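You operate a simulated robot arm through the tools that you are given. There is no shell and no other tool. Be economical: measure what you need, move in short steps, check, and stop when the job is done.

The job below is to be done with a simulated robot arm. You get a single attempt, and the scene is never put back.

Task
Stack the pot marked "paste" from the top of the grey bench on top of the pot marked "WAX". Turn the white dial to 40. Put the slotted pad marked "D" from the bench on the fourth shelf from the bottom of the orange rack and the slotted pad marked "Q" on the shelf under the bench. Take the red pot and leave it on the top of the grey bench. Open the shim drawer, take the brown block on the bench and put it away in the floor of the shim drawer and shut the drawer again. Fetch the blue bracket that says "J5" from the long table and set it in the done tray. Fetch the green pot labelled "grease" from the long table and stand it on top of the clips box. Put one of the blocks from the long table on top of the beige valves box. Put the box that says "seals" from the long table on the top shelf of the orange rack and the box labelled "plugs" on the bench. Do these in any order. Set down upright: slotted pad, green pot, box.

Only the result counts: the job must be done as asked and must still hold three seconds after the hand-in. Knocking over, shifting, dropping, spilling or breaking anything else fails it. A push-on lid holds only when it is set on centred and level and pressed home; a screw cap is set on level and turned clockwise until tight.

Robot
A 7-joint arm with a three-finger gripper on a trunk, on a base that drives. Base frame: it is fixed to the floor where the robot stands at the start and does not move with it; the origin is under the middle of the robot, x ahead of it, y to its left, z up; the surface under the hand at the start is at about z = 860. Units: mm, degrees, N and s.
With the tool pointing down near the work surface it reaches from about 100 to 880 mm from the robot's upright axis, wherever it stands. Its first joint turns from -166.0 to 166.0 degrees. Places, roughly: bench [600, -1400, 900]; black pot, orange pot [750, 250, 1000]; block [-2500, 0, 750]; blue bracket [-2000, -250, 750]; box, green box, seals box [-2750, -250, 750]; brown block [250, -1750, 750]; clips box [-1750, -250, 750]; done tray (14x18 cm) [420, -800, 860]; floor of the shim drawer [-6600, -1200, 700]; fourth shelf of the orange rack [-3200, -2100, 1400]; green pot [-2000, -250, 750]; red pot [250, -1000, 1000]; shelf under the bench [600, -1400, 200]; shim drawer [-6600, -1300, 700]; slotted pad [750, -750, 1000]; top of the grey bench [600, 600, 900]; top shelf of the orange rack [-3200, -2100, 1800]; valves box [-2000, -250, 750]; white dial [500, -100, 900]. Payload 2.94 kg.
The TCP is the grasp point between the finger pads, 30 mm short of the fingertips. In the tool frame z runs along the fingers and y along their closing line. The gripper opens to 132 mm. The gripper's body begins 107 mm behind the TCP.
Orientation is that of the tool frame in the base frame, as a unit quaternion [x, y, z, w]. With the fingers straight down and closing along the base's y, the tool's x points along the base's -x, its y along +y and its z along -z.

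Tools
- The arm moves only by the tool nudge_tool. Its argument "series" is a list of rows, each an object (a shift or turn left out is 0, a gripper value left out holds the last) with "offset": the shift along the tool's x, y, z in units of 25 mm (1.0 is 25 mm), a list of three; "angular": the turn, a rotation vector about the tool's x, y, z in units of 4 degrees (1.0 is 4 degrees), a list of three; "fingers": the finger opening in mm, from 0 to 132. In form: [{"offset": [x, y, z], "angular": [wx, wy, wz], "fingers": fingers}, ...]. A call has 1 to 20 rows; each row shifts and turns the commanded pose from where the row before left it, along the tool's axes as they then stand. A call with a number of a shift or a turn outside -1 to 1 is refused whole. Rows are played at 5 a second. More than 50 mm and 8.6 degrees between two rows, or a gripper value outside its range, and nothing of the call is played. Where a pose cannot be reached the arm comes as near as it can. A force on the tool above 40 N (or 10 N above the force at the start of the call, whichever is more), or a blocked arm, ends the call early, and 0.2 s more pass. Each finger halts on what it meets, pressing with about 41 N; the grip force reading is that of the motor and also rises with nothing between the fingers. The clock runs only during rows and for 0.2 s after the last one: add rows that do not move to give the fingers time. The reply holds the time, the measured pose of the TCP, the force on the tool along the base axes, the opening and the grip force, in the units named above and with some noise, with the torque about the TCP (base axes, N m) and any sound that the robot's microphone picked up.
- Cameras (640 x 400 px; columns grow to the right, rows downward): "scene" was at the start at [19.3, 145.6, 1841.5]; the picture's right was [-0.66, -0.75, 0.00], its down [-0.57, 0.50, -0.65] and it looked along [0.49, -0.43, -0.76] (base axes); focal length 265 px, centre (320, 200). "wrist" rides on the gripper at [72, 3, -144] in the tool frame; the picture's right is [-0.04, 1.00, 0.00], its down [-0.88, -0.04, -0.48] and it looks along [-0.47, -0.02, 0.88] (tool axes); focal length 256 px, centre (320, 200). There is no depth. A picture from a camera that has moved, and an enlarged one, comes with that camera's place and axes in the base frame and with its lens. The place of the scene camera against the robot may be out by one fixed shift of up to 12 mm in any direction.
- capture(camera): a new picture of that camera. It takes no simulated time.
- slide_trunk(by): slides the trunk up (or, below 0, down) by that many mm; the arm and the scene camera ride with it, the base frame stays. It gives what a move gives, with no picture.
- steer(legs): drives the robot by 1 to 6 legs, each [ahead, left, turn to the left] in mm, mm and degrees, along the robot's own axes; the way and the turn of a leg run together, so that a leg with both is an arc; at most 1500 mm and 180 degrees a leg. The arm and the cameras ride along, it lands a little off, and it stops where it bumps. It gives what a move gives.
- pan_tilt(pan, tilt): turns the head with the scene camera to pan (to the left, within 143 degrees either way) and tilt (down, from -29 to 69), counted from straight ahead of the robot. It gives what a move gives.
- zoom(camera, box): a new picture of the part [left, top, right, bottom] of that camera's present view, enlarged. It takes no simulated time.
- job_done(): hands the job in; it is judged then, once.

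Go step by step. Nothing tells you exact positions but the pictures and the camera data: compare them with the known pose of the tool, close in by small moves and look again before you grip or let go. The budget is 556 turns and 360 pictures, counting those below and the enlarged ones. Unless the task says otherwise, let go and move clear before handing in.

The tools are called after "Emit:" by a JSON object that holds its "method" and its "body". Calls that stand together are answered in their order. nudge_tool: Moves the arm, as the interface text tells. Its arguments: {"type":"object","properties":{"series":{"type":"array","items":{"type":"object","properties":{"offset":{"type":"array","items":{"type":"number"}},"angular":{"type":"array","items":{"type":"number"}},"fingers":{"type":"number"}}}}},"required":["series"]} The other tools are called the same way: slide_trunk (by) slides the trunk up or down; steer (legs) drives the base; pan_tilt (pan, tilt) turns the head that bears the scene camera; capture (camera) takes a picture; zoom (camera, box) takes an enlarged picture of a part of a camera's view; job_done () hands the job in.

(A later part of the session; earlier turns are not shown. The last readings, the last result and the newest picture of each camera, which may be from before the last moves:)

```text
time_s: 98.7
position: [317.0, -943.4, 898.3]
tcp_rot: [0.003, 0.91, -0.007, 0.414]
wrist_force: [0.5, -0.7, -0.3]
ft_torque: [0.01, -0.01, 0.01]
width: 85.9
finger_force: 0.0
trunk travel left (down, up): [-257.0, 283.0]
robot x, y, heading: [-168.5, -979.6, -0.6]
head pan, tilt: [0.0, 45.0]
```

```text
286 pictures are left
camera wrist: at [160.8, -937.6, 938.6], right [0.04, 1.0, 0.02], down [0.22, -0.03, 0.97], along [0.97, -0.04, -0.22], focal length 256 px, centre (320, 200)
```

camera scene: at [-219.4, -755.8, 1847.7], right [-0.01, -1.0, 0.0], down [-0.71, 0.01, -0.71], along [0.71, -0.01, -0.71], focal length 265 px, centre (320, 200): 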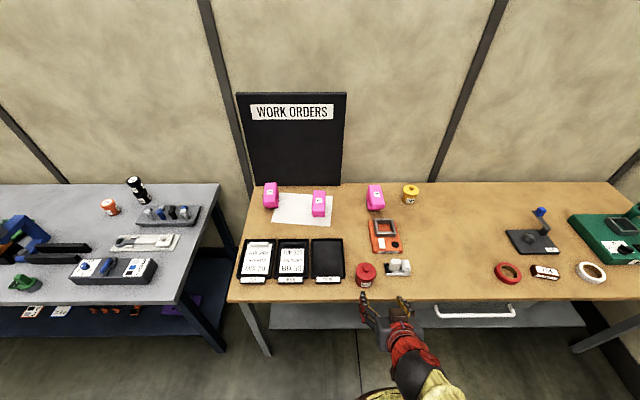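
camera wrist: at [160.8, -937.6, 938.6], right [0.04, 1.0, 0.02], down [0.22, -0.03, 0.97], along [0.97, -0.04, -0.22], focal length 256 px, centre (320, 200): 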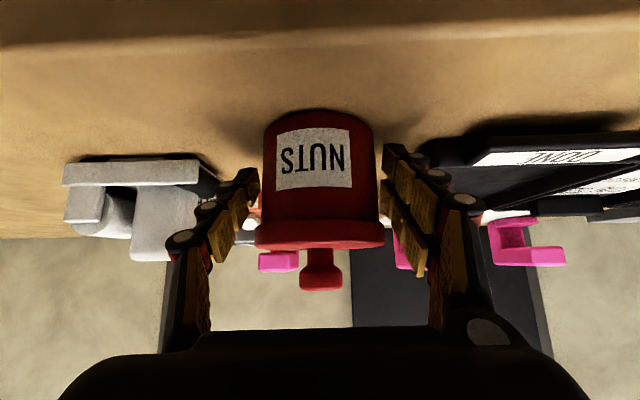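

Emit:
{"method": "nudge_tool", "body": {"series": [{"fingers": 50}, {}, {}, {}, {}]}}

Emit:
{"method": "capture", "body": {"camera": "wrist"}}

```text
time_s: 99.9
position: [315.4, -944.7, 898.6]
tcp_rot: [0.003, 0.911, -0.007, 0.413]
wrist_force: [-1.4, -1.1, 0.0]
ft_torque: [-0.09, 0.04, 0.01]
width: 70.9
finger_force: 41.0
trunk travel left (down, up): [-257.0, 283.0]
robot x, y, heading: [-168.5, -983.5, -0.7]
head pan, tilt: [0.0, 45.0]
heard: snap
```

```text
285 pictures are left
camera wrist: at [160.5, -937.6, 938.7], right [0.04, 1.0, 0.02], down [0.22, -0.03, 0.97], along [0.97, -0.04, -0.22], focal length 256 px, centre (320, 200)
```

wrist: 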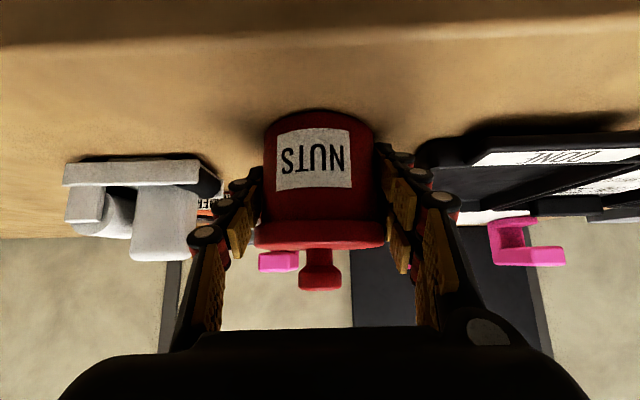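

Another snap sounded, so the lid may be loose, but the body is in hand. I lift a bit and look.

Emit:
{"method": "slide_trunk", "body": {"by": 25}}

Emit:
{"method": "capture", "body": {"camera": "wrist"}}

Emit:
{"method": "zoom", "body": {"camera": "scene", "box": [340, 250, 420, 310]}}

```text
time_s: 100.6
position: [315.1, -945.3, 923.7]
tcp_rot: [0.003, 0.911, -0.006, 0.413]
wrist_force: [0.2, 0.8, -1.5]
ft_torque: [-0.03, -0.01, 0.01]
width: 71.3
finger_force: 41.1
trunk travel left (down, up): [-282.0, 258.0]
robot x, y, heading: [-167.9, -980.2, -0.3]
head pan, tilt: [0.0, 45.0]
```

```text
284 pictures are left
camera wrist: at [160.6, -937.6, 963.5], right [0.04, 1.0, 0.02], down [0.22, -0.03, 0.97], along [0.97, -0.04, -0.22], focal length 256 px, centre (320, 200)
```

wrist: 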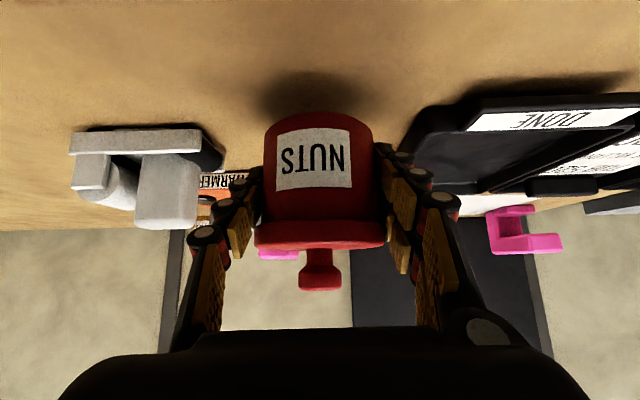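

```text
6.67 times, centred on (380, 280) of scene
camera zoom: at [-123.8, -785.8, 1779.7], right [-0.01, -1.0, 0.0], down [-0.71, 0.01, -0.71], along [0.71, -0.01, -0.71], focal length 1766 px, centre (-80, -333)
```

zoom: 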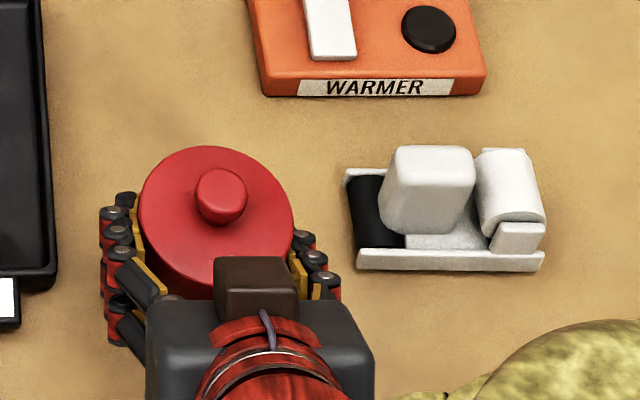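

The whole pot is in hand. I raise, back out, and drive left to a free spot at the front of the grey bench.

Emit:
{"method": "slide_trunk", "body": {"by": 80}}

Emit:
{"method": "steer", "body": {"legs": [[-260, 0, 0], [0, 1460, 0]]}}

Emit:
{"method": "capture", "body": {"camera": "scene"}}

Emit:
{"method": "capture", "body": {"camera": "wrist"}}

```text
time_s: 101.7
position: [316.1, -945.4, 1003.2]
tcp_rot: [0.003, 0.911, -0.007, 0.413]
wrist_force: [-0.7, -0.2, -2.1]
ft_torque: [0.01, -0.01, 0.01]
width: 71.0
finger_force: 40.7
trunk travel left (down, up): [-362.0, 178.0]
robot x, y, heading: [-169.6, -983.7, -0.4]
head pan, tilt: [0.0, 45.0]
```

```text
time_s: 110.5
position: [65.2, 538.7, 1004.6]
tcp_rot: [0.0, 0.911, -0.006, 0.413]
wrist_force: [-0.1, 0.3, -0.7]
ft_torque: [0.02, 0.07, 0.01]
width: 70.9
finger_force: 40.7
trunk travel left (down, up): [-362.0, 178.0]
robot x, y, heading: [-417.4, 499.6, -0.0]
head pan, tilt: [0.0, 45.0]
```

```text
282 pictures are left
camera scene: at [-375.5, 694.9, 1859.7], right [0.0, -1.0, 0.0], down [-0.71, 0.0, -0.71], along [0.71, 0.0, -0.71], focal length 265 px, centre (320, 200)
```

scene: 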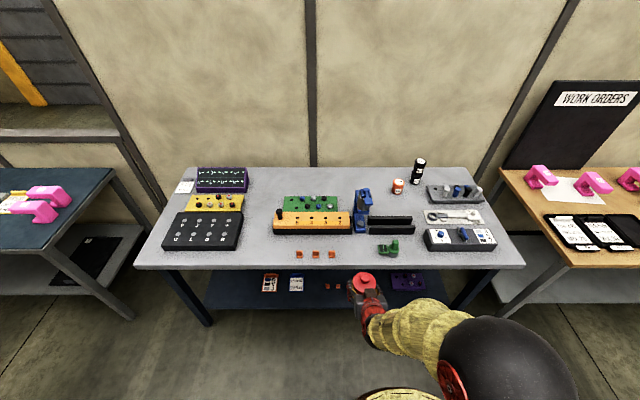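

```text
281 pictures are left
camera wrist: at [-90.1, 544.9, 1043.6], right [0.03, 1.0, 0.02], down [0.22, -0.03, 0.97], along [0.97, -0.03, -0.22], focal length 256 px, centre (320, 200)
```

wrist: 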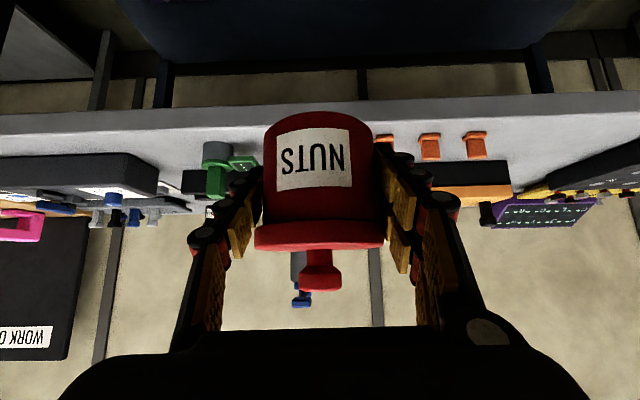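

Free gap at y≈440–620 near x≈300. I drive in, then lower the trunk.

Emit:
{"method": "steer", "body": {"legs": [[240, -5, 0]]}}

Emit:
{"method": "slide_trunk", "body": {"by": -80}}

Emit:
{"method": "zoom", "body": {"camera": "scene", "box": [240, 180, 440, 340]}}

Emit:
{"method": "capture", "body": {"camera": "wrist"}}

```text
time_s: 112.3
position: [307.7, 533.8, 1003.2]
tcp_rot: [0.0, 0.911, -0.006, 0.413]
wrist_force: [0.3, 0.0, -1.4]
ft_torque: [0.01, 0.0, 0.0]
width: 70.0
finger_force: 41.0
trunk travel left (down, up): [-362.0, 178.0]
robot x, y, heading: [-176.1, 491.1, -0.1]
head pan, tilt: [0.0, 45.0]
```

```text
time_s: 113.5
position: [305.8, 533.4, 924.3]
tcp_rot: [-0.001, 0.911, -0.005, 0.413]
wrist_force: [0.2, -0.1, -2.9]
ft_torque: [0.01, -0.01, -0.02]
width: 70.0
finger_force: 40.8
trunk travel left (down, up): [-282.0, 258.0]
robot x, y, heading: [-178.5, 493.1, -0.1]
head pan, tilt: [0.0, 45.0]
```

```text
2.50 times, centred on (340, 260) of scene
camera zoom: at [-134.4, 689.2, 1779.8], right [0.0, -1.0, 0.0], down [-0.71, 0.0, -0.71], along [0.71, 0.0, -0.71], focal length 662 px, centre (270, 50)
```

zoom: 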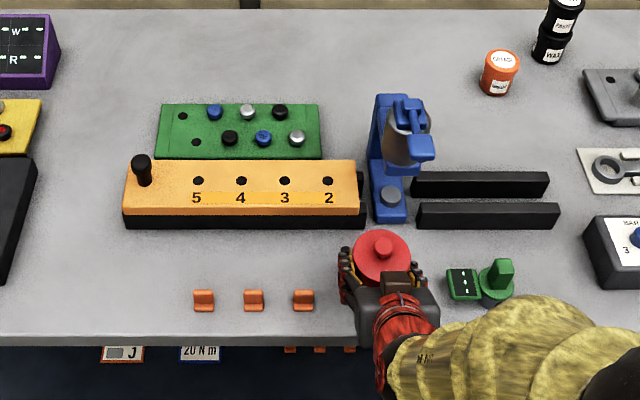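

```text
279 pictures are left
camera wrist: at [151.3, 539.7, 963.8], right [0.03, 1.0, 0.02], down [0.22, -0.03, 0.97], along [0.97, -0.03, -0.22], focal length 256 px, centre (320, 200)
```

wrist: 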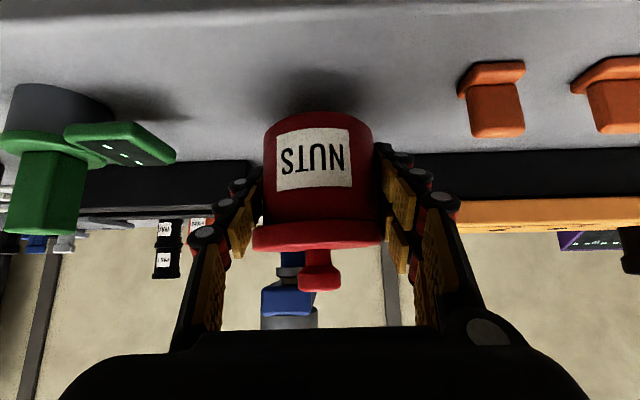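

Emit:
{"method": "slide_trunk", "body": {"by": -22}}

Emit:
{"method": "slide_trunk", "body": {"by": -3}}

```text
time_s: 114.2
position: [306.6, 534.4, 901.2]
tcp_rot: [-0.001, 0.911, -0.005, 0.413]
wrist_force: [0.6, 0.4, -1.2]
ft_torque: [-0.04, 0.04, 0.0]
width: 70.0
finger_force: 41.2
trunk travel left (down, up): [-260.0, 280.0]
robot x, y, heading: [-179.6, 487.7, 0.1]
head pan, tilt: [0.0, 45.0]
```

```text
time_s: 114.7
position: [306.9, 534.7, 899.6]
tcp_rot: [0.0, 0.911, -0.006, 0.413]
wrist_force: [0.1, 0.3, 1.9]
ft_torque: [0.14, -0.02, -0.01]
width: 70.3
finger_force: 41.1
trunk travel left (down, up): [-257.0, 283.0]
robot x, y, heading: [-172.4, 492.5, -0.2]
head pan, tilt: [0.0, 45.0]
```

Contact. I open slowly and back out straight.

Emit:
{"method": "nudge_tool", "body": {"series": [{"fingers": 72}, {"fingers": 78}, {"fingers": 88}, {}, {}]}}

Emit:
{"method": "capture", "body": {"camera": "wrist"}}

Emit:
{"method": "steer", "body": {"legs": [[-130, 0, 0]]}}

Emit:
{"method": "capture", "body": {"camera": "wrist"}}

Emit:
{"method": "zoom", "body": {"camera": "scene", "box": [320, 180, 420, 260]}}

```text
time_s: 115.9
position: [306.0, 533.3, 899.0]
tcp_rot: [0.0, 0.91, -0.005, 0.414]
wrist_force: [0.0, 0.4, 0.1]
ft_torque: [0.01, -0.03, 0.01]
width: 88.1
finger_force: 0.0
trunk travel left (down, up): [-257.0, 283.0]
robot x, y, heading: [-175.0, 488.9, 0.1]
head pan, tilt: [0.0, 45.0]
```

```text
278 pictures are left
camera wrist: at [151.2, 539.7, 938.6], right [0.03, 1.0, 0.02], down [0.22, -0.03, 0.97], along [0.97, -0.03, -0.22], focal length 256 px, centre (320, 200)
```

wrist: 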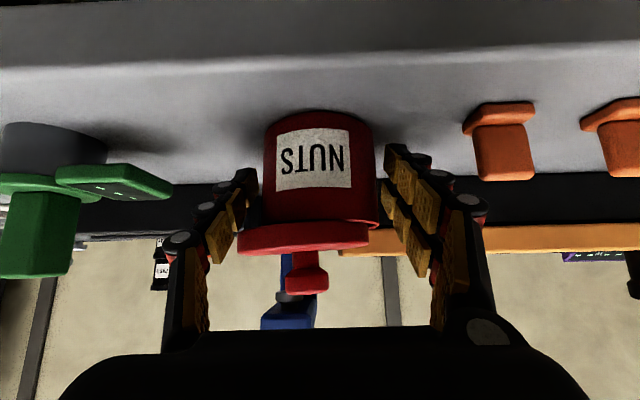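

```text
time_s: 117.2
position: [175.0, 533.0, 898.0]
tcp_rot: [-0.001, 0.911, -0.005, 0.413]
wrist_force: [0.4, 0.3, -0.1]
ft_torque: [0.01, -0.01, -0.01]
width: 88.2
finger_force: 0.1
trunk travel left (down, up): [-257.0, 283.0]
robot x, y, heading: [-306.4, 489.9, 0.2]
head pan, tilt: [0.0, 45.0]
```

```text
277 pictures are left
camera wrist: at [20.2, 539.9, 938.7], right [0.03, 1.0, 0.02], down [0.22, -0.03, 0.97], along [0.97, -0.03, -0.22], focal length 256 px, centre (320, 200)
```

wrist: 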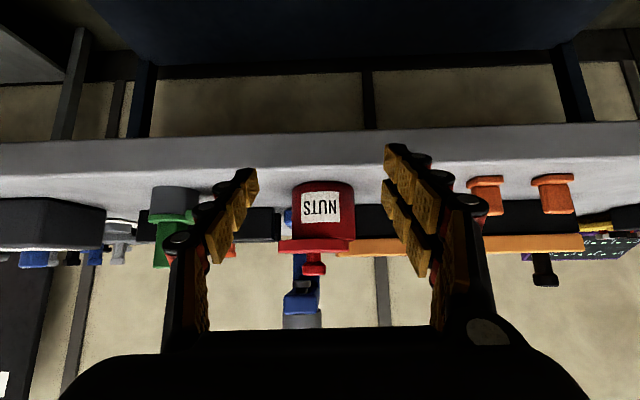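

```text
5.00 times, centred on (370, 220) of scene
camera zoom: at [-265.7, 689.4, 1754.7], right [0.0, -1.0, 0.0], down [-0.71, 0.0, -0.71], along [0.71, 0.0, -0.71], focal length 1325 px, centre (70, 100)
```

zoom: 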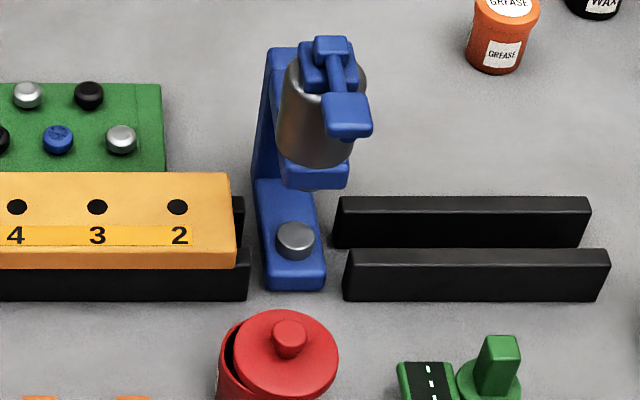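

The lid sits displaced by several mm. I'll go vertical above it, take the knob, recentre it and press it home.

Emit:
{"method": "slide_trunk", "body": {"by": 180}}

Emit:
{"method": "nudge_tool", "body": {"series": [{"angular": [0, 1, 0], "fingers": 50}, {"angular": [0, 1, 0]}, {"angular": [0, 1, 0]}, {"angular": [0, 1, 0]}, {"angular": [0, 1, 0]}, {"angular": [0, 1, 0]}, {"angular": [0, 1, 0]}, {"angular": [0, 1, 0]}, {"angular": [0, 1, 0]}, {"angular": [0, 1, 0]}, {"angular": [0, 1, 0]}, {"angular": [0, 1, 0]}, {"angular": [0, 0.2, 0]}, {}]}}

```text
time_s: 119.2
position: [176.0, 533.8, 1078.6]
tcp_rot: [0.0, 0.911, -0.006, 0.413]
wrist_force: [-0.3, 0.3, 0.2]
ft_torque: [-0.05, -0.01, -0.04]
width: 88.1
finger_force: 0.0
trunk travel left (down, up): [-437.0, 103.0]
robot x, y, heading: [-308.8, 490.1, -0.1]
head pan, tilt: [0.0, 45.0]
```

```text
time_s: 122.2
position: [195.3, 506.6, 1090.6]
tcp_rot: [0.009, 0.993, -0.058, 0.099]
wrist_force: [-0.2, 0.6, -0.2]
ft_torque: [-0.01, 0.0, 0.02]
width: 50.0
finger_force: 0.1
out of reach, approached as far as the arm can: row 9, 10, 11, 12, 13
trunk travel left (down, up): [-437.0, 103.0]
robot x, y, heading: [-306.5, 494.5, -0.1]
head pan, tilt: [0.0, 45.0]
```

Emit:
{"method": "nudge_tool", "body": {"series": [{"offset": [-1, 0, 0]}, {"offset": [-1, 0, 0]}, {"offset": [-1, 0, 0]}, {"offset": [-1, 0, 0]}, {}]}}

Emit:
{"method": "capture", "body": {"camera": "wrist"}}

```text
time_s: 123.4
position: [293.6, 503.8, 1109.9]
tcp_rot: [0.01, 0.993, -0.058, 0.1]
wrist_force: [0.2, -0.7, 0.2]
ft_torque: [-0.01, -0.03, -0.01]
width: 49.9
finger_force: 0.2
trunk travel left (down, up): [-437.0, 103.0]
robot x, y, heading: [-307.6, 491.3, 0.1]
head pan, tilt: [0.0, 45.0]
```

```text
275 pictures are left
camera wrist: at [195.5, 526.3, 1235.0], right [0.07, 0.99, -0.11], down [0.77, 0.01, 0.64], along [0.64, -0.13, -0.76], focal length 256 px, centre (320, 200)
```

wrist: 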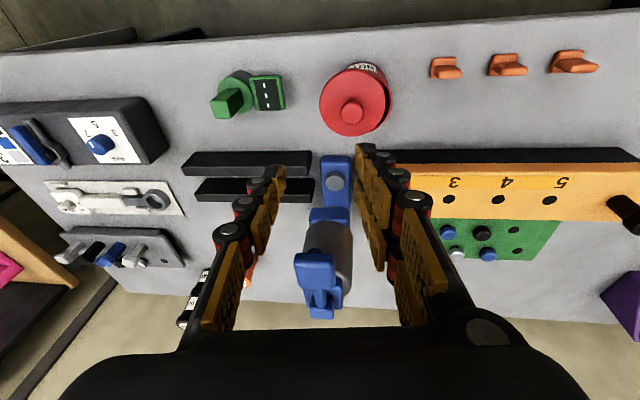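

Emit:
{"method": "nudge_tool", "body": {"series": [{"angular": [-0.41, 0.725, 0]}, {"angular": [-0.41, 0.725, 0]}, {"angular": [-0.41, 0.725, 0]}, {"angular": [-0.41, 0.725, 0]}, {}]}}

Emit:
{"method": "capture", "body": {"camera": "wrist"}}

```text
time_s: 124.6
position: [293.6, 504.2, 1108.7]
tcp_rot: [0.01, 1.0, 0.001, 0.0]
wrist_force: [0.0, -0.3, -0.1]
ft_torque: [-0.01, 0.01, 0.02]
width: 50.0
finger_force: 0.1
trunk travel left (down, up): [-437.0, 103.0]
robot x, y, heading: [-307.7, 495.6, -0.1]
head pan, tilt: [0.0, 45.0]
```

```text
274 pictures are left
camera wrist: at [222.8, 511.3, 1253.7], right [0.06, 1.0, 0.0], down [0.88, -0.06, 0.47], along [0.47, -0.03, -0.88], focal length 256 px, centre (320, 200)
```

wrist: 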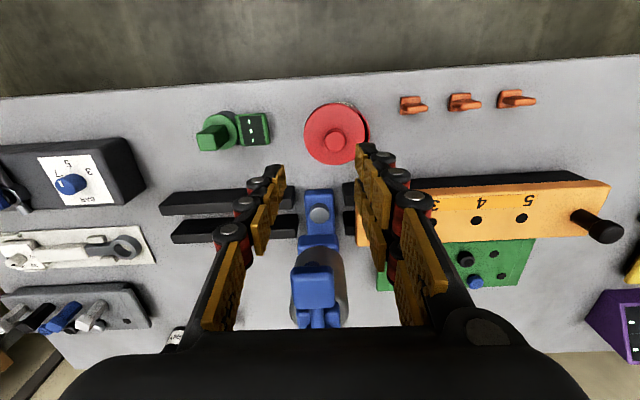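

Emit:
{"method": "nudge_tool", "body": {"series": [{"offset": [-0.5, 0.8, 1], "fingers": 44}, {"offset": [0, 0, 1]}, {"offset": [0, 0, 1]}, {"offset": [0, 0, 1]}, {}]}}

Emit:
{"method": "zoom", "body": {"camera": "wrist", "box": [220, 80, 420, 220]}}

Emit:
{"method": "zoom", "body": {"camera": "scene", "box": [320, 180, 420, 260]}}

```text
time_s: 125.8
position: [307.4, 523.8, 1009.9]
tcp_rot: [0.009, 1.0, -0.002, 0.0]
wrist_force: [-0.7, -0.3, 0.3]
ft_torque: [-0.02, 0.01, 0.04]
width: 43.8
finger_force: 0.1
trunk travel left (down, up): [-437.0, 103.0]
robot x, y, heading: [-307.8, 491.5, -0.1]
head pan, tilt: [0.0, 45.0]
```

```text
2.86 times, centred on (320, 150) of wrist
camera zoom: at [236.2, 530.4, 1154.0], right [0.06, 1.0, 0.0], down [0.88, -0.06, 0.48], along [0.47, -0.03, -0.88], focal length 731 px, centre (320, 343)
```

zoom: 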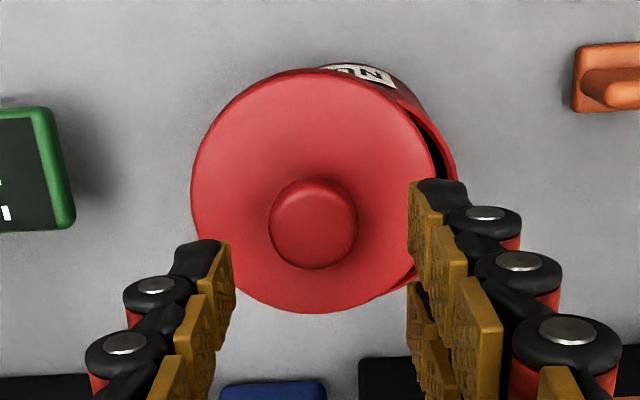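

```text
5.00 times, centred on (370, 220) of scene
camera zoom: at [-265.0, 689.4, 1934.7], right [0.0, -1.0, 0.0], down [-0.71, 0.0, -0.71], along [0.71, 0.0, -0.71], focal length 1325 px, centre (70, 100)
```

zoom: 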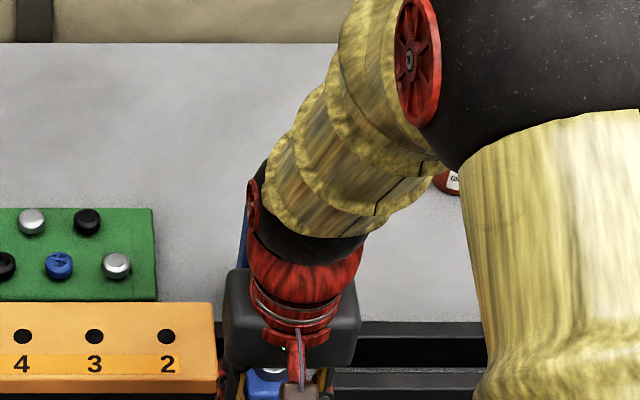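

The lid must move about 6.5 mm toward +y. I grip the knob.

Emit:
{"method": "nudge_tool", "body": {"series": [{"offset": [0, -0.08, 0.6]}, {"offset": [0, 0, 0.6]}, {"offset": [0, 0, 0.6]}, {}, {"fingers": 10}, {}, {}, {}]}}

Emit:
{"method": "zoom", "body": {"camera": "wrist", "box": [200, 80, 440, 260]}}

```text
time_s: 127.6
position: [305.0, 521.2, 963.0]
tcp_rot: [0.009, 1.0, 0.0, 0.0]
wrist_force: [-7.9, 0.6, -1.3]
ft_torque: [0.09, -1.01, -0.1]
width: 22.5
finger_force: 39.7
trunk travel left (down, up): [-437.0, 103.0]
robot x, y, heading: [-308.3, 490.3, -0.1]
head pan, tilt: [0.0, 45.0]
```

```text
2.22 times, centred on (320, 170) of wrist
camera zoom: at [234.2, 528.1, 1106.7], right [0.06, 1.0, 0.0], down [0.88, -0.06, 0.47], along [0.47, -0.03, -0.88], focal length 569 px, centre (320, 267)
```

zoom: 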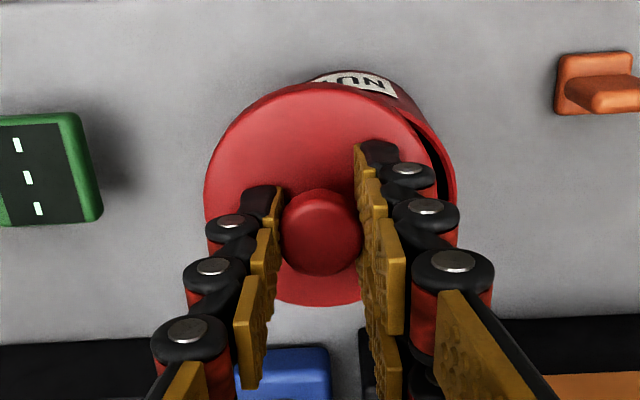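

Emit:
{"method": "nudge_tool", "body": {"series": [{"offset": [0, 0, -0.3]}, {"offset": [0, 0.13, -0.1]}, {"offset": [0, 0.13, 0]}, {}]}}

Emit:
{"method": "zoom", "body": {"camera": "wrist", "box": [200, 80, 440, 260]}}

```text
time_s: 128.6
position: [306.2, 529.7, 977.6]
tcp_rot: [0.01, 1.0, -0.001, 0.001]
wrist_force: [-0.3, -0.2, -0.2]
ft_torque: [0.0, -0.01, 0.0]
width: 21.9
finger_force: 41.3
trunk travel left (down, up): [-437.0, 103.0]
robot x, y, heading: [-308.8, 491.7, -0.1]
head pan, tilt: [0.0, 45.0]
```

```text
2.22 times, centred on (320, 170) of wrist
camera zoom: at [235.7, 535.8, 1119.5], right [0.06, 1.0, 0.0], down [0.88, -0.05, 0.48], along [0.48, -0.03, -0.88], focal length 569 px, centre (320, 267)
```

zoom: 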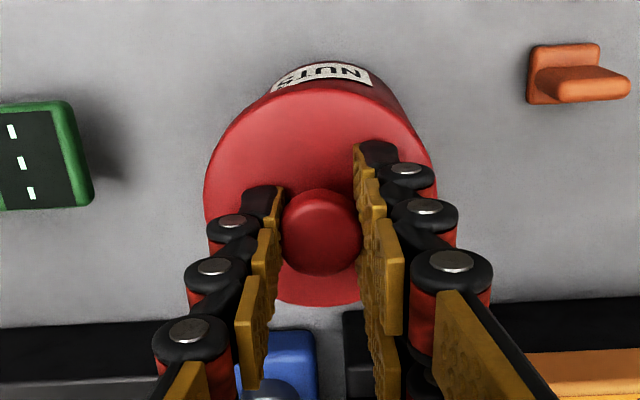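

Alignment needs about 2 mm more in +y; then I lower and press.

Emit:
{"method": "nudge_tool", "body": {"series": [{"offset": [0, 0.1, 0]}, {}]}}

Emit:
{"method": "zoom", "body": {"camera": "wrist", "box": [250, 80, 410, 200]}}

```text
time_s: 129.2
position: [306.4, 531.8, 974.5]
tcp_rot: [0.01, 1.0, 0.0, 0.0]
wrist_force: [-0.3, -0.8, -0.9]
ft_torque: [0.05, -0.01, -0.01]
width: 21.8
finger_force: 41.1
trunk travel left (down, up): [-437.0, 103.0]
robot x, y, heading: [-311.6, 495.3, 0.2]
head pan, tilt: [0.0, 45.0]
```

```text
3.33 times, centred on (330, 140) of wrist
camera zoom: at [235.4, 538.6, 1118.8], right [0.06, 1.0, 0.0], down [0.88, -0.06, 0.48], along [0.47, -0.03, -0.88], focal length 853 px, centre (287, 400)
```

zoom: 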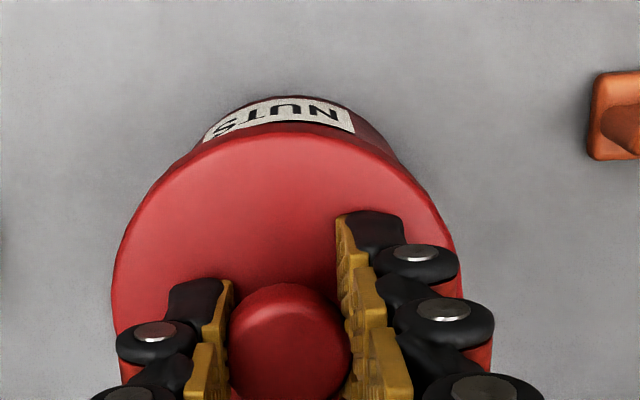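

Emit:
{"method": "nudge_tool", "body": {"series": [{"offset": [0, 0.08, 0.1]}, {"offset": [0, 0, 0.2]}, {"offset": [0, 0, 0.1]}, {"offset": [0, 0, 0.08]}, {"offset": [0, 0, 0.08]}, {"offset": [0, 0, 0.08]}, {"offset": [0, 0, 0.08]}, {"offset": [0, 0, 0.08]}, {"offset": [0, 0, 0.08]}, {"offset": [0, 0, 0.08]}]}}

Emit:
{"method": "zoom", "body": {"camera": "wrist", "box": [200, 80, 440, 260]}}

```text
time_s: 130.7
position: [310.0, 534.5, 962.9]
tcp_rot: [0.009, 1.0, 0.001, 0.003]
wrist_force: [-3.5, -1.1, 19.7]
ft_torque: [0.05, 0.41, 0.02]
width: 21.7
finger_force: 40.8
trunk travel left (down, up): [-437.0, 103.0]
robot x, y, heading: [-311.8, 487.6, 0.3]
head pan, tilt: [0.0, 45.0]
heard: snap
stopped in row 7: the force on the tool passed its limit at 43 N (the readings are from after the stop); the commanded pose is now the measured one
```

```text
2.22 times, centred on (320, 170) of wrist
camera zoom: at [237.8, 540.4, 1106.0], right [0.06, 1.0, 0.0], down [0.88, -0.05, 0.48], along [0.48, -0.03, -0.88], focal length 569 px, centre (320, 267)
```

zoom: 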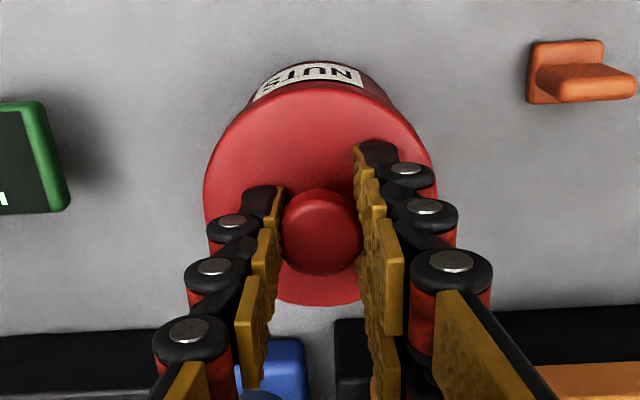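

It snapped home under the press. I open the fingers while still lightly pressing, then lift clear.

Emit:
{"method": "nudge_tool", "body": {"series": [{"fingers": 30}, {"fingers": 45}, {}, {"offset": [0, 0, -0.6]}, {"offset": [0, 0, -1]}, {"offset": [0, 0, -1]}, {"offset": [0, 0, -1]}, {}]}}

Emit:
{"method": "zoom", "body": {"camera": "wrist", "box": [240, 90, 400, 210]}}

```text
time_s: 132.5
position: [307.3, 532.2, 1049.7]
tcp_rot: [0.01, 1.0, -0.002, 0.001]
wrist_force: [-0.2, -0.1, 0.3]
ft_torque: [-0.02, 0.0, 0.0]
width: 44.6
finger_force: 0.0
trunk travel left (down, up): [-437.0, 103.0]
robot x, y, heading: [-308.0, 490.6, -0.1]
head pan, tilt: [0.0, 45.0]
```

```text
3.33 times, centred on (320, 150) of wrist
camera zoom: at [236.0, 538.3, 1192.8], right [0.06, 1.0, 0.0], down [0.88, -0.05, 0.48], along [0.48, -0.03, -0.88], focal length 853 px, centre (320, 367)
```

zoom: 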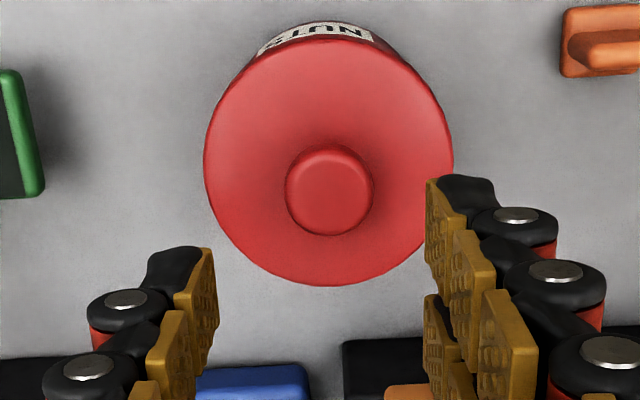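

Red pot done. Next the pads: I raise the hand and drive to the wooden bench.

Emit:
{"method": "nudge_tool", "body": {"series": [{"offset": [0, 0, -1], "fingers": 80}, {"offset": [0, 0, -1]}, {"offset": [0, 0, -1]}, {"offset": [0, 0, -1]}, {}]}}

Emit:
{"method": "steer", "body": {"legs": [[0, -1330, 0], [270, 0, 0]]}}

Emit:
{"method": "nudge_tool", "body": {"series": [{"offset": [-0.4, 0, 0.5]}, {"offset": [-0.4, 0, 0.5]}, {"offset": [-0.4, 0, 0]}, {}]}}

Emit:
{"method": "capture", "body": {"camera": "wrist"}}

Emit:
{"method": "capture", "body": {"camera": "scene"}}

```text
time_s: 133.7
position: [308.0, 534.4, 1149.5]
tcp_rot: [0.009, 1.0, -0.001, 0.001]
wrist_force: [0.5, 0.0, 0.5]
ft_torque: [0.04, 0.02, 0.0]
width: 80.0
finger_force: 0.0
trunk travel left (down, up): [-437.0, 103.0]
robot x, y, heading: [-311.9, 490.7, -0.1]
head pan, tilt: [0.0, 45.0]
```

```text
time_s: 141.9
position: [583.5, -803.7, 1148.2]
tcp_rot: [0.008, 1.0, 0.0, 0.0]
wrist_force: [-0.2, 0.7, -0.1]
ft_torque: [0.0, 0.09, -0.01]
width: 79.8
finger_force: 0.0
trunk travel left (down, up): [-437.0, 103.0]
robot x, y, heading: [-30.6, -848.2, 0.3]
head pan, tilt: [0.0, 45.0]
```

```text
time_s: 142.9
position: [612.9, -804.5, 1123.0]
tcp_rot: [0.006, 1.0, -0.001, 0.002]
wrist_force: [-0.6, 0.0, 0.0]
ft_torque: [-0.03, 0.02, 0.01]
width: 79.9
finger_force: 0.2
trunk travel left (down, up): [-437.0, 103.0]
robot x, y, heading: [-35.5, -850.3, 0.1]
head pan, tilt: [0.0, 45.0]
```

```text
266 pictures are left
camera wrist: at [541.1, -798.9, 1268.6], right [0.06, 1.0, 0.0], down [0.88, -0.05, 0.48], along [0.48, -0.03, -0.88], focal length 256 px, centre (320, 200)
```

wrist: 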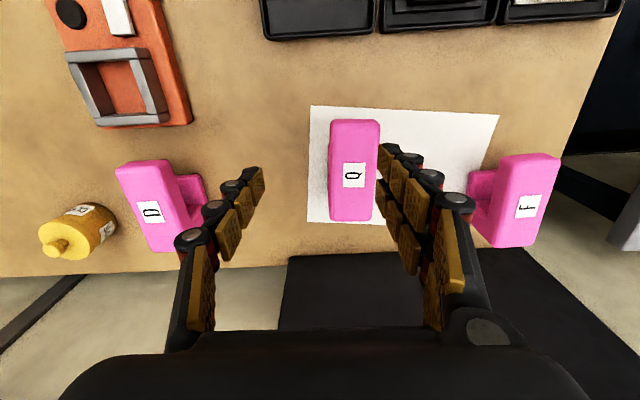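

```text
265 pictures are left
camera scene: at [8.9, -651.4, 1934.7], right [0.0, -1.0, 0.0], down [-0.71, 0.0, -0.71], along [0.71, 0.0, -0.71], focal length 265 px, centre (320, 200)
```

scene: 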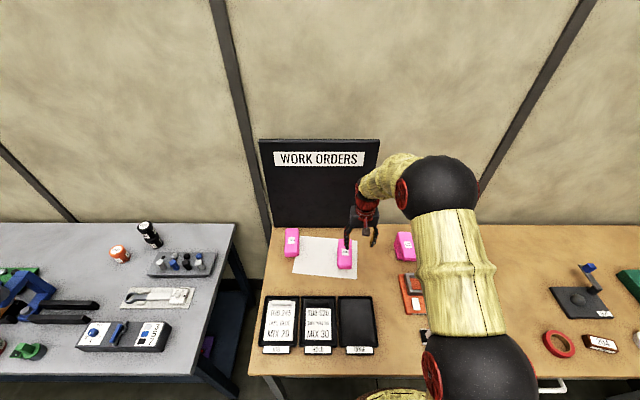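

Emit:
{"method": "zoom", "body": {"camera": "wrist", "box": [300, 100, 420, 240]}}

Emit:
{"method": "zoom", "body": {"camera": "scene", "box": [270, 210, 430, 290]}}

```text
2.86 times, centred on (360, 170) of wrist
camera zoom: at [541.1, -798.9, 1268.6], right [0.06, 1.0, 0.0], down [0.88, -0.05, 0.48], along [0.48, -0.03, -0.88], focal length 731 px, centre (206, 286)
```

zoom: 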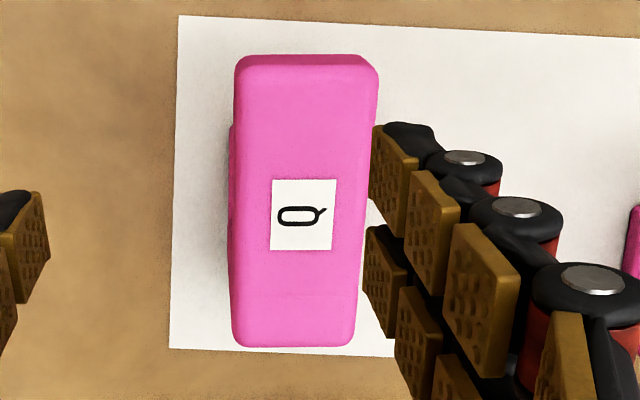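

```text
4.00 times, centred on (350, 250) of scene
camera zoom: at [8.9, -651.4, 1934.7], right [0.0, -1.0, 0.0], down [-0.71, 0.0, -0.71], along [0.71, 0.0, -0.71], focal length 1060 px, centre (200, 0)
```

zoom: 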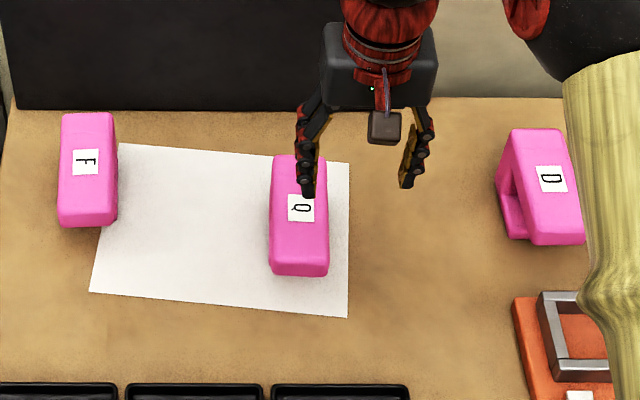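

Pad Q spans roughly x 611–746 at y≈−760, about 64 wide and 95 tall. Before picking it I inspect the shelf under the bench from further back.

Emit:
{"method": "steer", "body": {"legs": [[-900, 0, 0]]}}

Emit:
{"method": "slide_trunk", "body": {"by": -400}}

Emit:
{"method": "pan_tilt", "body": {"pan": -20, "tilt": 35}}

Emit:
{"method": "capture", "body": {"camera": "scene"}}

```text
time_s: 147.7
position: [-289.0, -811.8, 1125.2]
tcp_rot: [0.013, 1.0, -0.001, 0.001]
wrist_force: [-0.1, 0.2, 0.7]
ft_torque: [0.01, -0.03, 0.03]
width: 80.0
finger_force: 0.1
trunk travel left (down, up): [-437.0, 103.0]
robot x, y, heading: [-936.9, -847.9, -0.5]
head pan, tilt: [0.0, 45.0]
```

```text
time_s: 151.5
position: [-290.2, -811.4, 724.9]
tcp_rot: [0.015, 1.0, -0.001, 0.001]
wrist_force: [0.0, 0.2, 0.0]
ft_torque: [-0.04, 0.03, -0.03]
width: 79.8
finger_force: 0.0
trunk travel left (down, up): [-37.0, 503.0]
robot x, y, heading: [-933.9, -850.0, -0.3]
head pan, tilt: [0.0, 45.0]
```

```text
time_s: 152.3
position: [-287.9, -811.5, 724.3]
tcp_rot: [0.014, 1.0, -0.001, 0.001]
wrist_force: [-0.6, 0.7, -0.7]
ft_torque: [0.0, 0.05, -0.02]
width: 79.9
finger_force: 0.1
trunk travel left (down, up): [-37.0, 503.0]
robot x, y, heading: [-935.5, -846.0, -0.6]
head pan, tilt: [-20.0, 35.0]
```

```text
262 pictures are left
camera scene: at [-889.3, -680.0, 1549.5], right [-0.35, -0.94, 0.0], down [-0.54, 0.2, -0.82], along [0.77, -0.29, -0.57], focal length 265 px, centre (320, 200)
```

scene: 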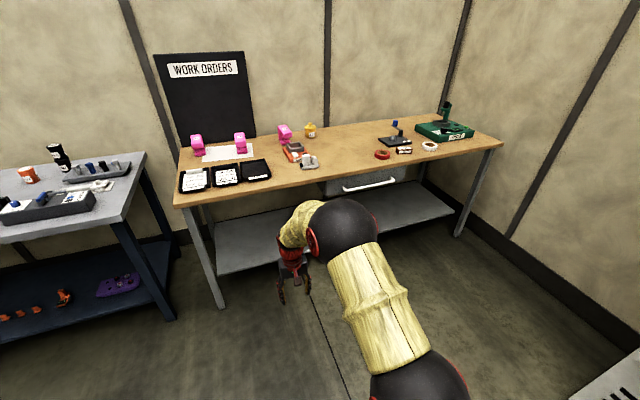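

Shelf is empty at the left part. I test how low the hand can reach here over free floor.

Emit:
{"method": "slide_trunk", "body": {"by": -37}}

Emit:
{"method": "nudge_tool", "body": {"series": [{"offset": [0, 0, 1]}, {"offset": [0, 0, 1]}, {"offset": [0, 0, 1]}, {"offset": [0, 0, 1]}, {"offset": [0, 0, 1]}, {"offset": [0, 0, 1]}, {"offset": [0, 0, 1]}, {"offset": [0, 0, 1]}, {"offset": [0, 0, 1]}, {"offset": [0, 0, 1]}, {"offset": [0, 0, 1]}, {"offset": [0, 0, 1]}, {"offset": [0, 0, 1]}, {"offset": [0, 0, 1]}]}}

Emit:
{"method": "capture", "body": {"camera": "scene"}}

Emit:
{"method": "capture", "body": {"camera": "wrist"}}

```text
time_s: 153.2
position: [-288.4, -811.6, 689.3]
tcp_rot: [0.014, 1.0, 0.0, 0.002]
wrist_force: [-0.3, 0.1, 0.5]
ft_torque: [-0.03, 0.03, -0.03]
width: 80.1
finger_force: 0.0
trunk travel left (down, up): [0.0, 540.0]
robot x, y, heading: [-933.2, -849.9, -0.3]
head pan, tilt: [-20.0, 35.0]
```

```text
time_s: 156.2
position: [-287.8, -811.2, 337.8]
tcp_rot: [0.014, 1.0, 0.0, 0.002]
wrist_force: [0.3, 0.6, 0.1]
ft_torque: [0.03, 0.05, -0.01]
width: 79.7
finger_force: 0.0
trunk travel left (down, up): [0.0, 540.0]
robot x, y, heading: [-934.7, -849.4, -0.4]
head pan, tilt: [-20.0, 35.0]
```

```text
261 pictures are left
camera scene: at [-889.5, -680.1, 1512.5], right [-0.35, -0.94, 0.0], down [-0.54, 0.2, -0.82], along [0.77, -0.29, -0.57], focal length 265 px, centre (320, 200)
```

scene: 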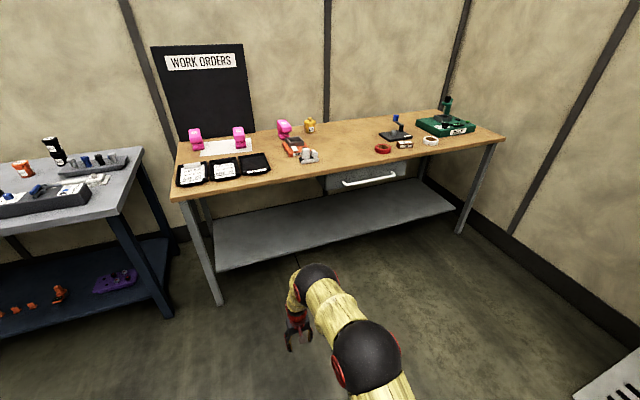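

```text
260 pictures are left
camera wrist: at [-358.9, -805.5, 481.2], right [0.07, 1.0, 0.0], down [0.88, -0.06, 0.48], along [0.48, -0.03, -0.88], focal length 256 px, centre (320, 200)
```

wrist: 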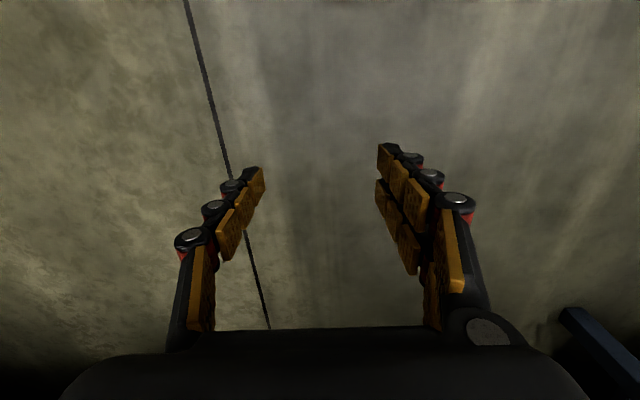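

The vertical hand reaches z≈338 with the arm clear. Now I go back up and fetch pad Q.

Emit:
{"method": "nudge_tool", "body": {"series": [{"offset": [0, 0, -1]}, {"offset": [0, 0, -1]}, {"offset": [0, 0, -1]}, {"offset": [0, 0, -1]}, {"offset": [0, 0, -1]}, {"offset": [0, 0, -1]}, {"offset": [0, 0, -1]}, {"offset": [0, 0, -1]}, {"offset": [0, 0, -1]}, {"offset": [0, 0, -1]}, {"offset": [0, 0, -1]}, {"offset": [0, 0, -1]}, {"offset": [0, 0, -1]}, {"offset": [0, 0, -1]}]}}

Emit:
{"method": "slide_trunk", "body": {"by": 400}}

Emit:
{"method": "steer", "body": {"legs": [[900, 0, 0.4]]}}

Emit:
{"method": "pan_tilt", "body": {"pan": 0, "tilt": 45}}

Emit:
{"method": "capture", "body": {"camera": "wrist"}}

```text
time_s: 159.2
position: [-288.3, -812.1, 688.5]
tcp_rot: [0.014, 1.0, -0.001, 0.0]
wrist_force: [-0.5, 0.7, -0.5]
ft_torque: [-0.03, -0.01, 0.02]
width: 80.2
finger_force: 0.1
trunk travel left (down, up): [0.0, 540.0]
robot x, y, heading: [-936.4, -851.1, -0.2]
head pan, tilt: [-20.0, 35.0]
```

```text
time_s: 163.0
position: [-288.7, -811.8, 1088.5]
tcp_rot: [0.014, 1.0, -0.001, 0.002]
wrist_force: [0.0, -0.6, -1.0]
ft_torque: [0.02, 0.0, 0.0]
width: 80.0
finger_force: 0.0
trunk travel left (down, up): [-400.0, 140.0]
robot x, y, heading: [-936.0, -848.5, -0.4]
head pan, tilt: [-20.0, 35.0]
```

```text
time_s: 167.7
position: [599.5, -812.9, 1088.7]
tcp_rot: [0.012, 1.0, -0.001, 0.001]
wrist_force: [0.3, 0.0, 0.3]
ft_torque: [-0.02, -0.01, 0.03]
width: 80.3
finger_force: 0.1
trunk travel left (down, up): [-400.0, 140.0]
robot x, y, heading: [-46.0, -852.1, -0.2]
head pan, tilt: [-20.0, 35.0]
```

```text
time_s: 168.5
position: [600.1, -813.3, 1088.2]
tcp_rot: [0.012, 1.0, -0.001, 0.002]
wrist_force: [-0.2, 0.5, 0.8]
ft_torque: [-0.03, 0.0, -0.02]
width: 79.9
finger_force: 0.0
trunk travel left (down, up): [-400.0, 140.0]
robot x, y, heading: [-47.3, -851.2, -0.0]
head pan, tilt: [0.0, 45.0]
```

```text
259 pictures are left
camera wrist: at [528.2, -806.7, 1232.0], right [0.07, 1.0, 0.0], down [0.88, -0.06, 0.48], along [0.48, -0.03, -0.88], focal length 256 px, centre (320, 200)
```

wrist: 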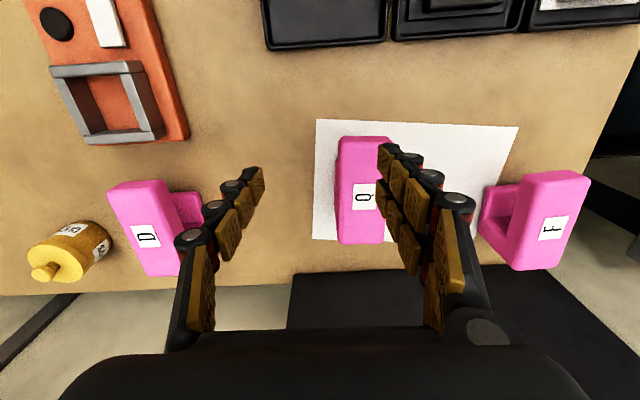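

Emit:
{"method": "nudge_tool", "body": {"series": [{"offset": [-0.92, 0.67, 0], "fingers": 96}, {"offset": [-0.92, 0.67, 0]}, {"offset": [-0.92, 0.6, 0]}, {"offset": [0, 0, 1]}, {"offset": [0, 0, 1]}, {}]}}

Emit:
{"method": "capture", "body": {"camera": "wrist"}}

Emit:
{"method": "zoom", "body": {"camera": "scene", "box": [280, 190, 440, 300]}}

```text
time_s: 169.9
position: [669.9, -767.4, 1039.6]
tcp_rot: [0.012, 1.0, 0.001, 0.002]
wrist_force: [0.2, 0.5, -0.8]
ft_torque: [0.01, 0.0, 0.0]
width: 96.0
finger_force: 0.1
trunk travel left (down, up): [-400.0, 140.0]
robot x, y, heading: [-45.5, -851.5, -0.1]
head pan, tilt: [0.0, 45.0]
```

```text
258 pictures are left
camera wrist: at [598.3, -760.2, 1182.8], right [0.07, 1.0, 0.0], down [0.88, -0.06, 0.48], along [0.48, -0.03, -0.88], focal length 256 px, centre (320, 200)
```

wrist: 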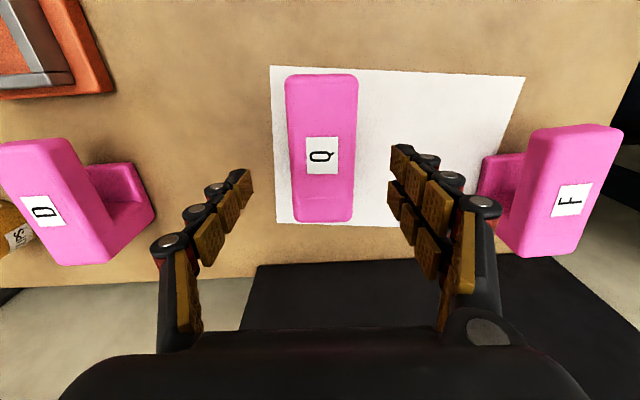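

```text
3.64 times, centred on (360, 245) of scene
camera zoom: at [-2.5, -654.9, 1897.7], right [0.0, -1.0, 0.0], down [-0.71, 0.0, -0.71], along [0.71, 0.0, -0.71], focal length 964 px, centre (174, 36)
```

zoom: 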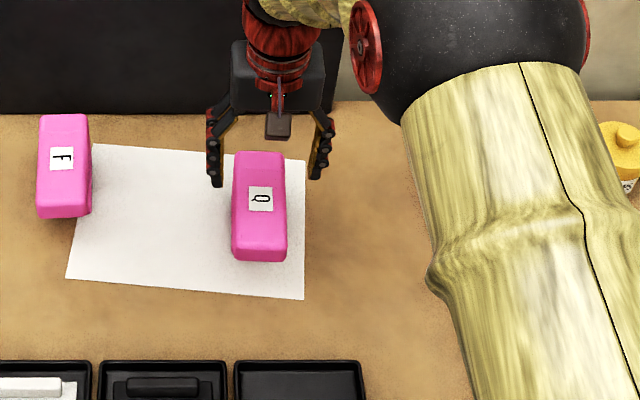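

Pad Q is centred between the fingers. I descend and grip slightly toward its wall end.

Emit:
{"method": "nudge_tool", "body": {"series": [{"offset": [-0.5, 0, 0.9]}, {"offset": [0, 0, 0.9]}, {"offset": [0, 0, 0.9]}, {"offset": [0, 0, 0.9]}, {"offset": [0, 0, 0.6]}, {}, {"fingers": 40}, {}, {}, {}, {}]}}

Emit:
{"method": "capture", "body": {"camera": "wrist"}}

Emit:
{"method": "zoom", "body": {"camera": "scene", "box": [280, 190, 440, 300]}}

```text
time_s: 172.3
position: [682.6, -765.0, 933.8]
tcp_rot: [0.012, 1.0, -0.002, 0.001]
wrist_force: [-0.3, -0.4, 0.5]
ft_torque: [-0.06, 0.01, -0.03]
width: 59.3
finger_force: 39.4
trunk travel left (down, up): [-400.0, 140.0]
robot x, y, heading: [-45.1, -851.8, -0.6]
head pan, tilt: [0.0, 45.0]
```

```text
256 pictures are left
camera wrist: at [610.5, -759.3, 1076.9], right [0.07, 1.0, 0.0], down [0.88, -0.06, 0.48], along [0.48, -0.03, -0.88], focal length 256 px, centre (320, 200)
```

wrist: 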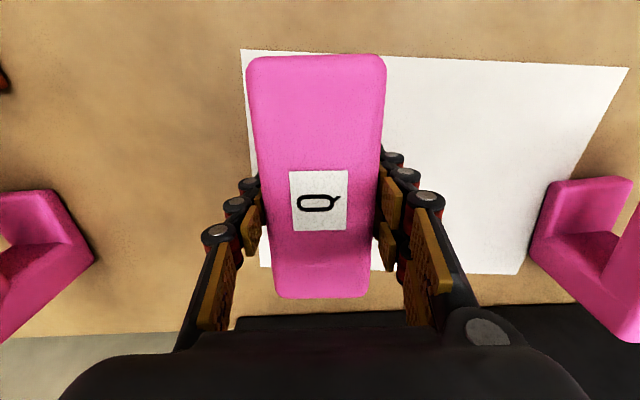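

```text
3.64 times, centred on (360, 245) of scene
camera zoom: at [-2.3, -654.9, 1897.7], right [0.0, -1.0, 0.0], down [-0.71, 0.0, -0.71], along [0.71, 0.0, -0.71], focal length 964 px, centre (174, 36)
```

zoom: 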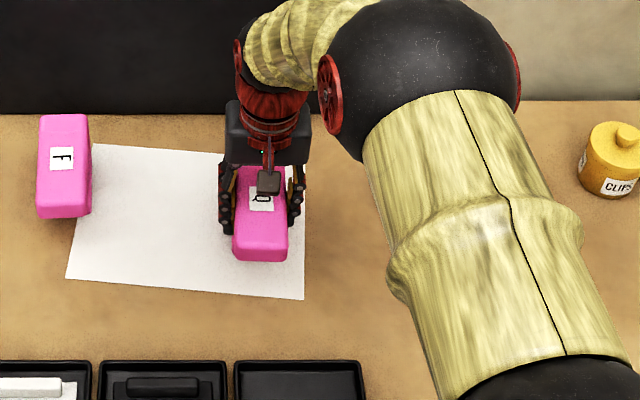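

Gripped. I lift, retract, back off, then lower for the shelf.

Emit:
{"method": "nudge_tool", "body": {"series": [{"offset": [0, 0, -0.8]}, {"offset": [0, 0, -1]}, {"offset": [0, 0, -1]}, {"offset": [0, 0, -1]}, {"offset": [0, 0, -1]}, {"offset": [0, 0, -1]}, {"offset": [0.8, 0, -0.4]}, {"offset": [0.8, 0, 0]}, {"offset": [0.8, 0, 0]}, {"offset": [0.8, 0, 0]}, {}]}}

Emit:
{"method": "steer", "body": {"legs": [[-700, 0, 0.2]]}}

Emit:
{"method": "slide_trunk", "body": {"by": -400}}

Emit:
{"method": "nudge_tool", "body": {"series": [{"offset": [0, 0, 1]}, {"offset": [0, 0, 1]}, {"offset": [0, 0, 1]}, {"offset": [0, 0, 1]}, {"offset": [0, 0, 1]}, {"offset": [0, 0, 1]}, {"offset": [0, 0, 1]}, {"offset": [0, 0, 1]}, {}]}}

Emit:
{"method": "capture", "body": {"camera": "scene"}}

Emit:
{"method": "capture", "body": {"camera": "wrist"}}

```text
time_s: 174.7
position: [603.6, -765.4, 1088.8]
tcp_rot: [0.012, 1.0, -0.001, 0.001]
wrist_force: [-0.5, 0.1, -1.0]
ft_torque: [0.0, 0.02, 0.0]
width: 59.0
finger_force: 41.0
trunk travel left (down, up): [-400.0, 140.0]
robot x, y, heading: [-46.8, -851.6, -0.2]
head pan, tilt: [0.0, 45.0]
```

```text
time_s: 178.6
position: [-98.1, -763.5, 1088.8]
tcp_rot: [0.011, 1.0, -0.001, 0.0]
wrist_force: [0.5, -0.1, -0.5]
ft_torque: [-0.01, 0.01, 0.03]
width: 58.7
finger_force: 40.9
trunk travel left (down, up): [-400.0, 140.0]
robot x, y, heading: [-748.0, -845.2, -0.1]
head pan, tilt: [0.0, 45.0]
```

```text
time_s: 182.4
position: [-97.3, -763.7, 688.1]
tcp_rot: [0.011, 1.0, -0.001, 0.001]
wrist_force: [-0.4, 0.0, -0.8]
ft_torque: [-0.02, 0.02, 0.05]
width: 58.9
finger_force: 41.1
trunk travel left (down, up): [0.0, 540.0]
robot x, y, heading: [-744.5, -852.3, -0.3]
head pan, tilt: [0.0, 45.0]
```

```text
time_s: 184.4
position: [-97.6, -762.9, 486.8]
tcp_rot: [0.012, 1.0, -0.001, 0.001]
wrist_force: [-0.1, 0.7, -0.7]
ft_torque: [0.04, 0.04, 0.0]
width: 58.8
finger_force: 40.9
trunk travel left (down, up): [0.0, 540.0]
robot x, y, heading: [-747.4, -851.3, -0.2]
head pan, tilt: [0.0, 45.0]
```

```text
254 pictures are left
camera scene: at [-702.3, -652.6, 1497.7], right [0.0, -1.0, 0.0], down [-0.71, 0.0, -0.71], along [0.71, 0.0, -0.71], focal length 265 px, centre (320, 200)
```

scene: 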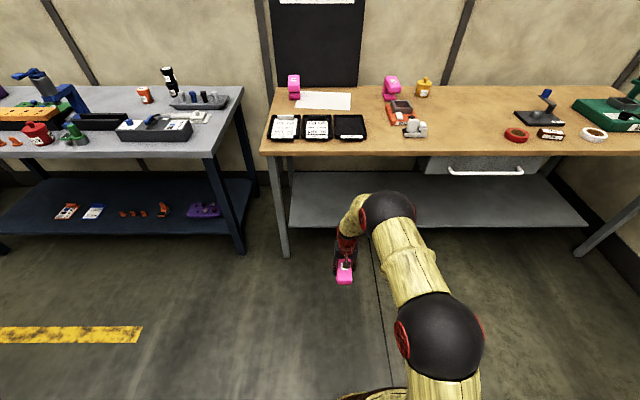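

```text
253 pictures are left
camera wrist: at [-168.3, -757.3, 631.5], right [0.07, 1.0, 0.0], down [0.88, -0.06, 0.48], along [0.48, -0.03, -0.88], focal length 256 px, centre (320, 200)
```

wrist: 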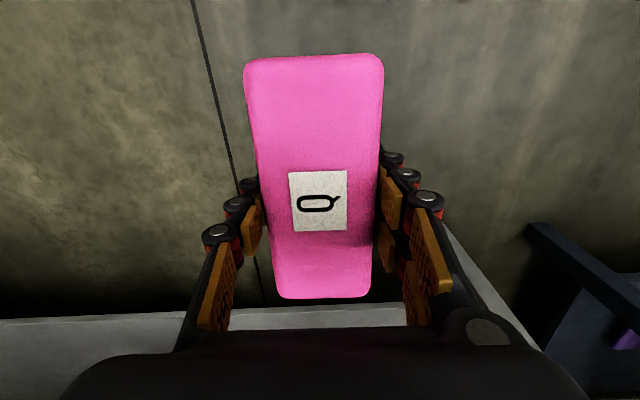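

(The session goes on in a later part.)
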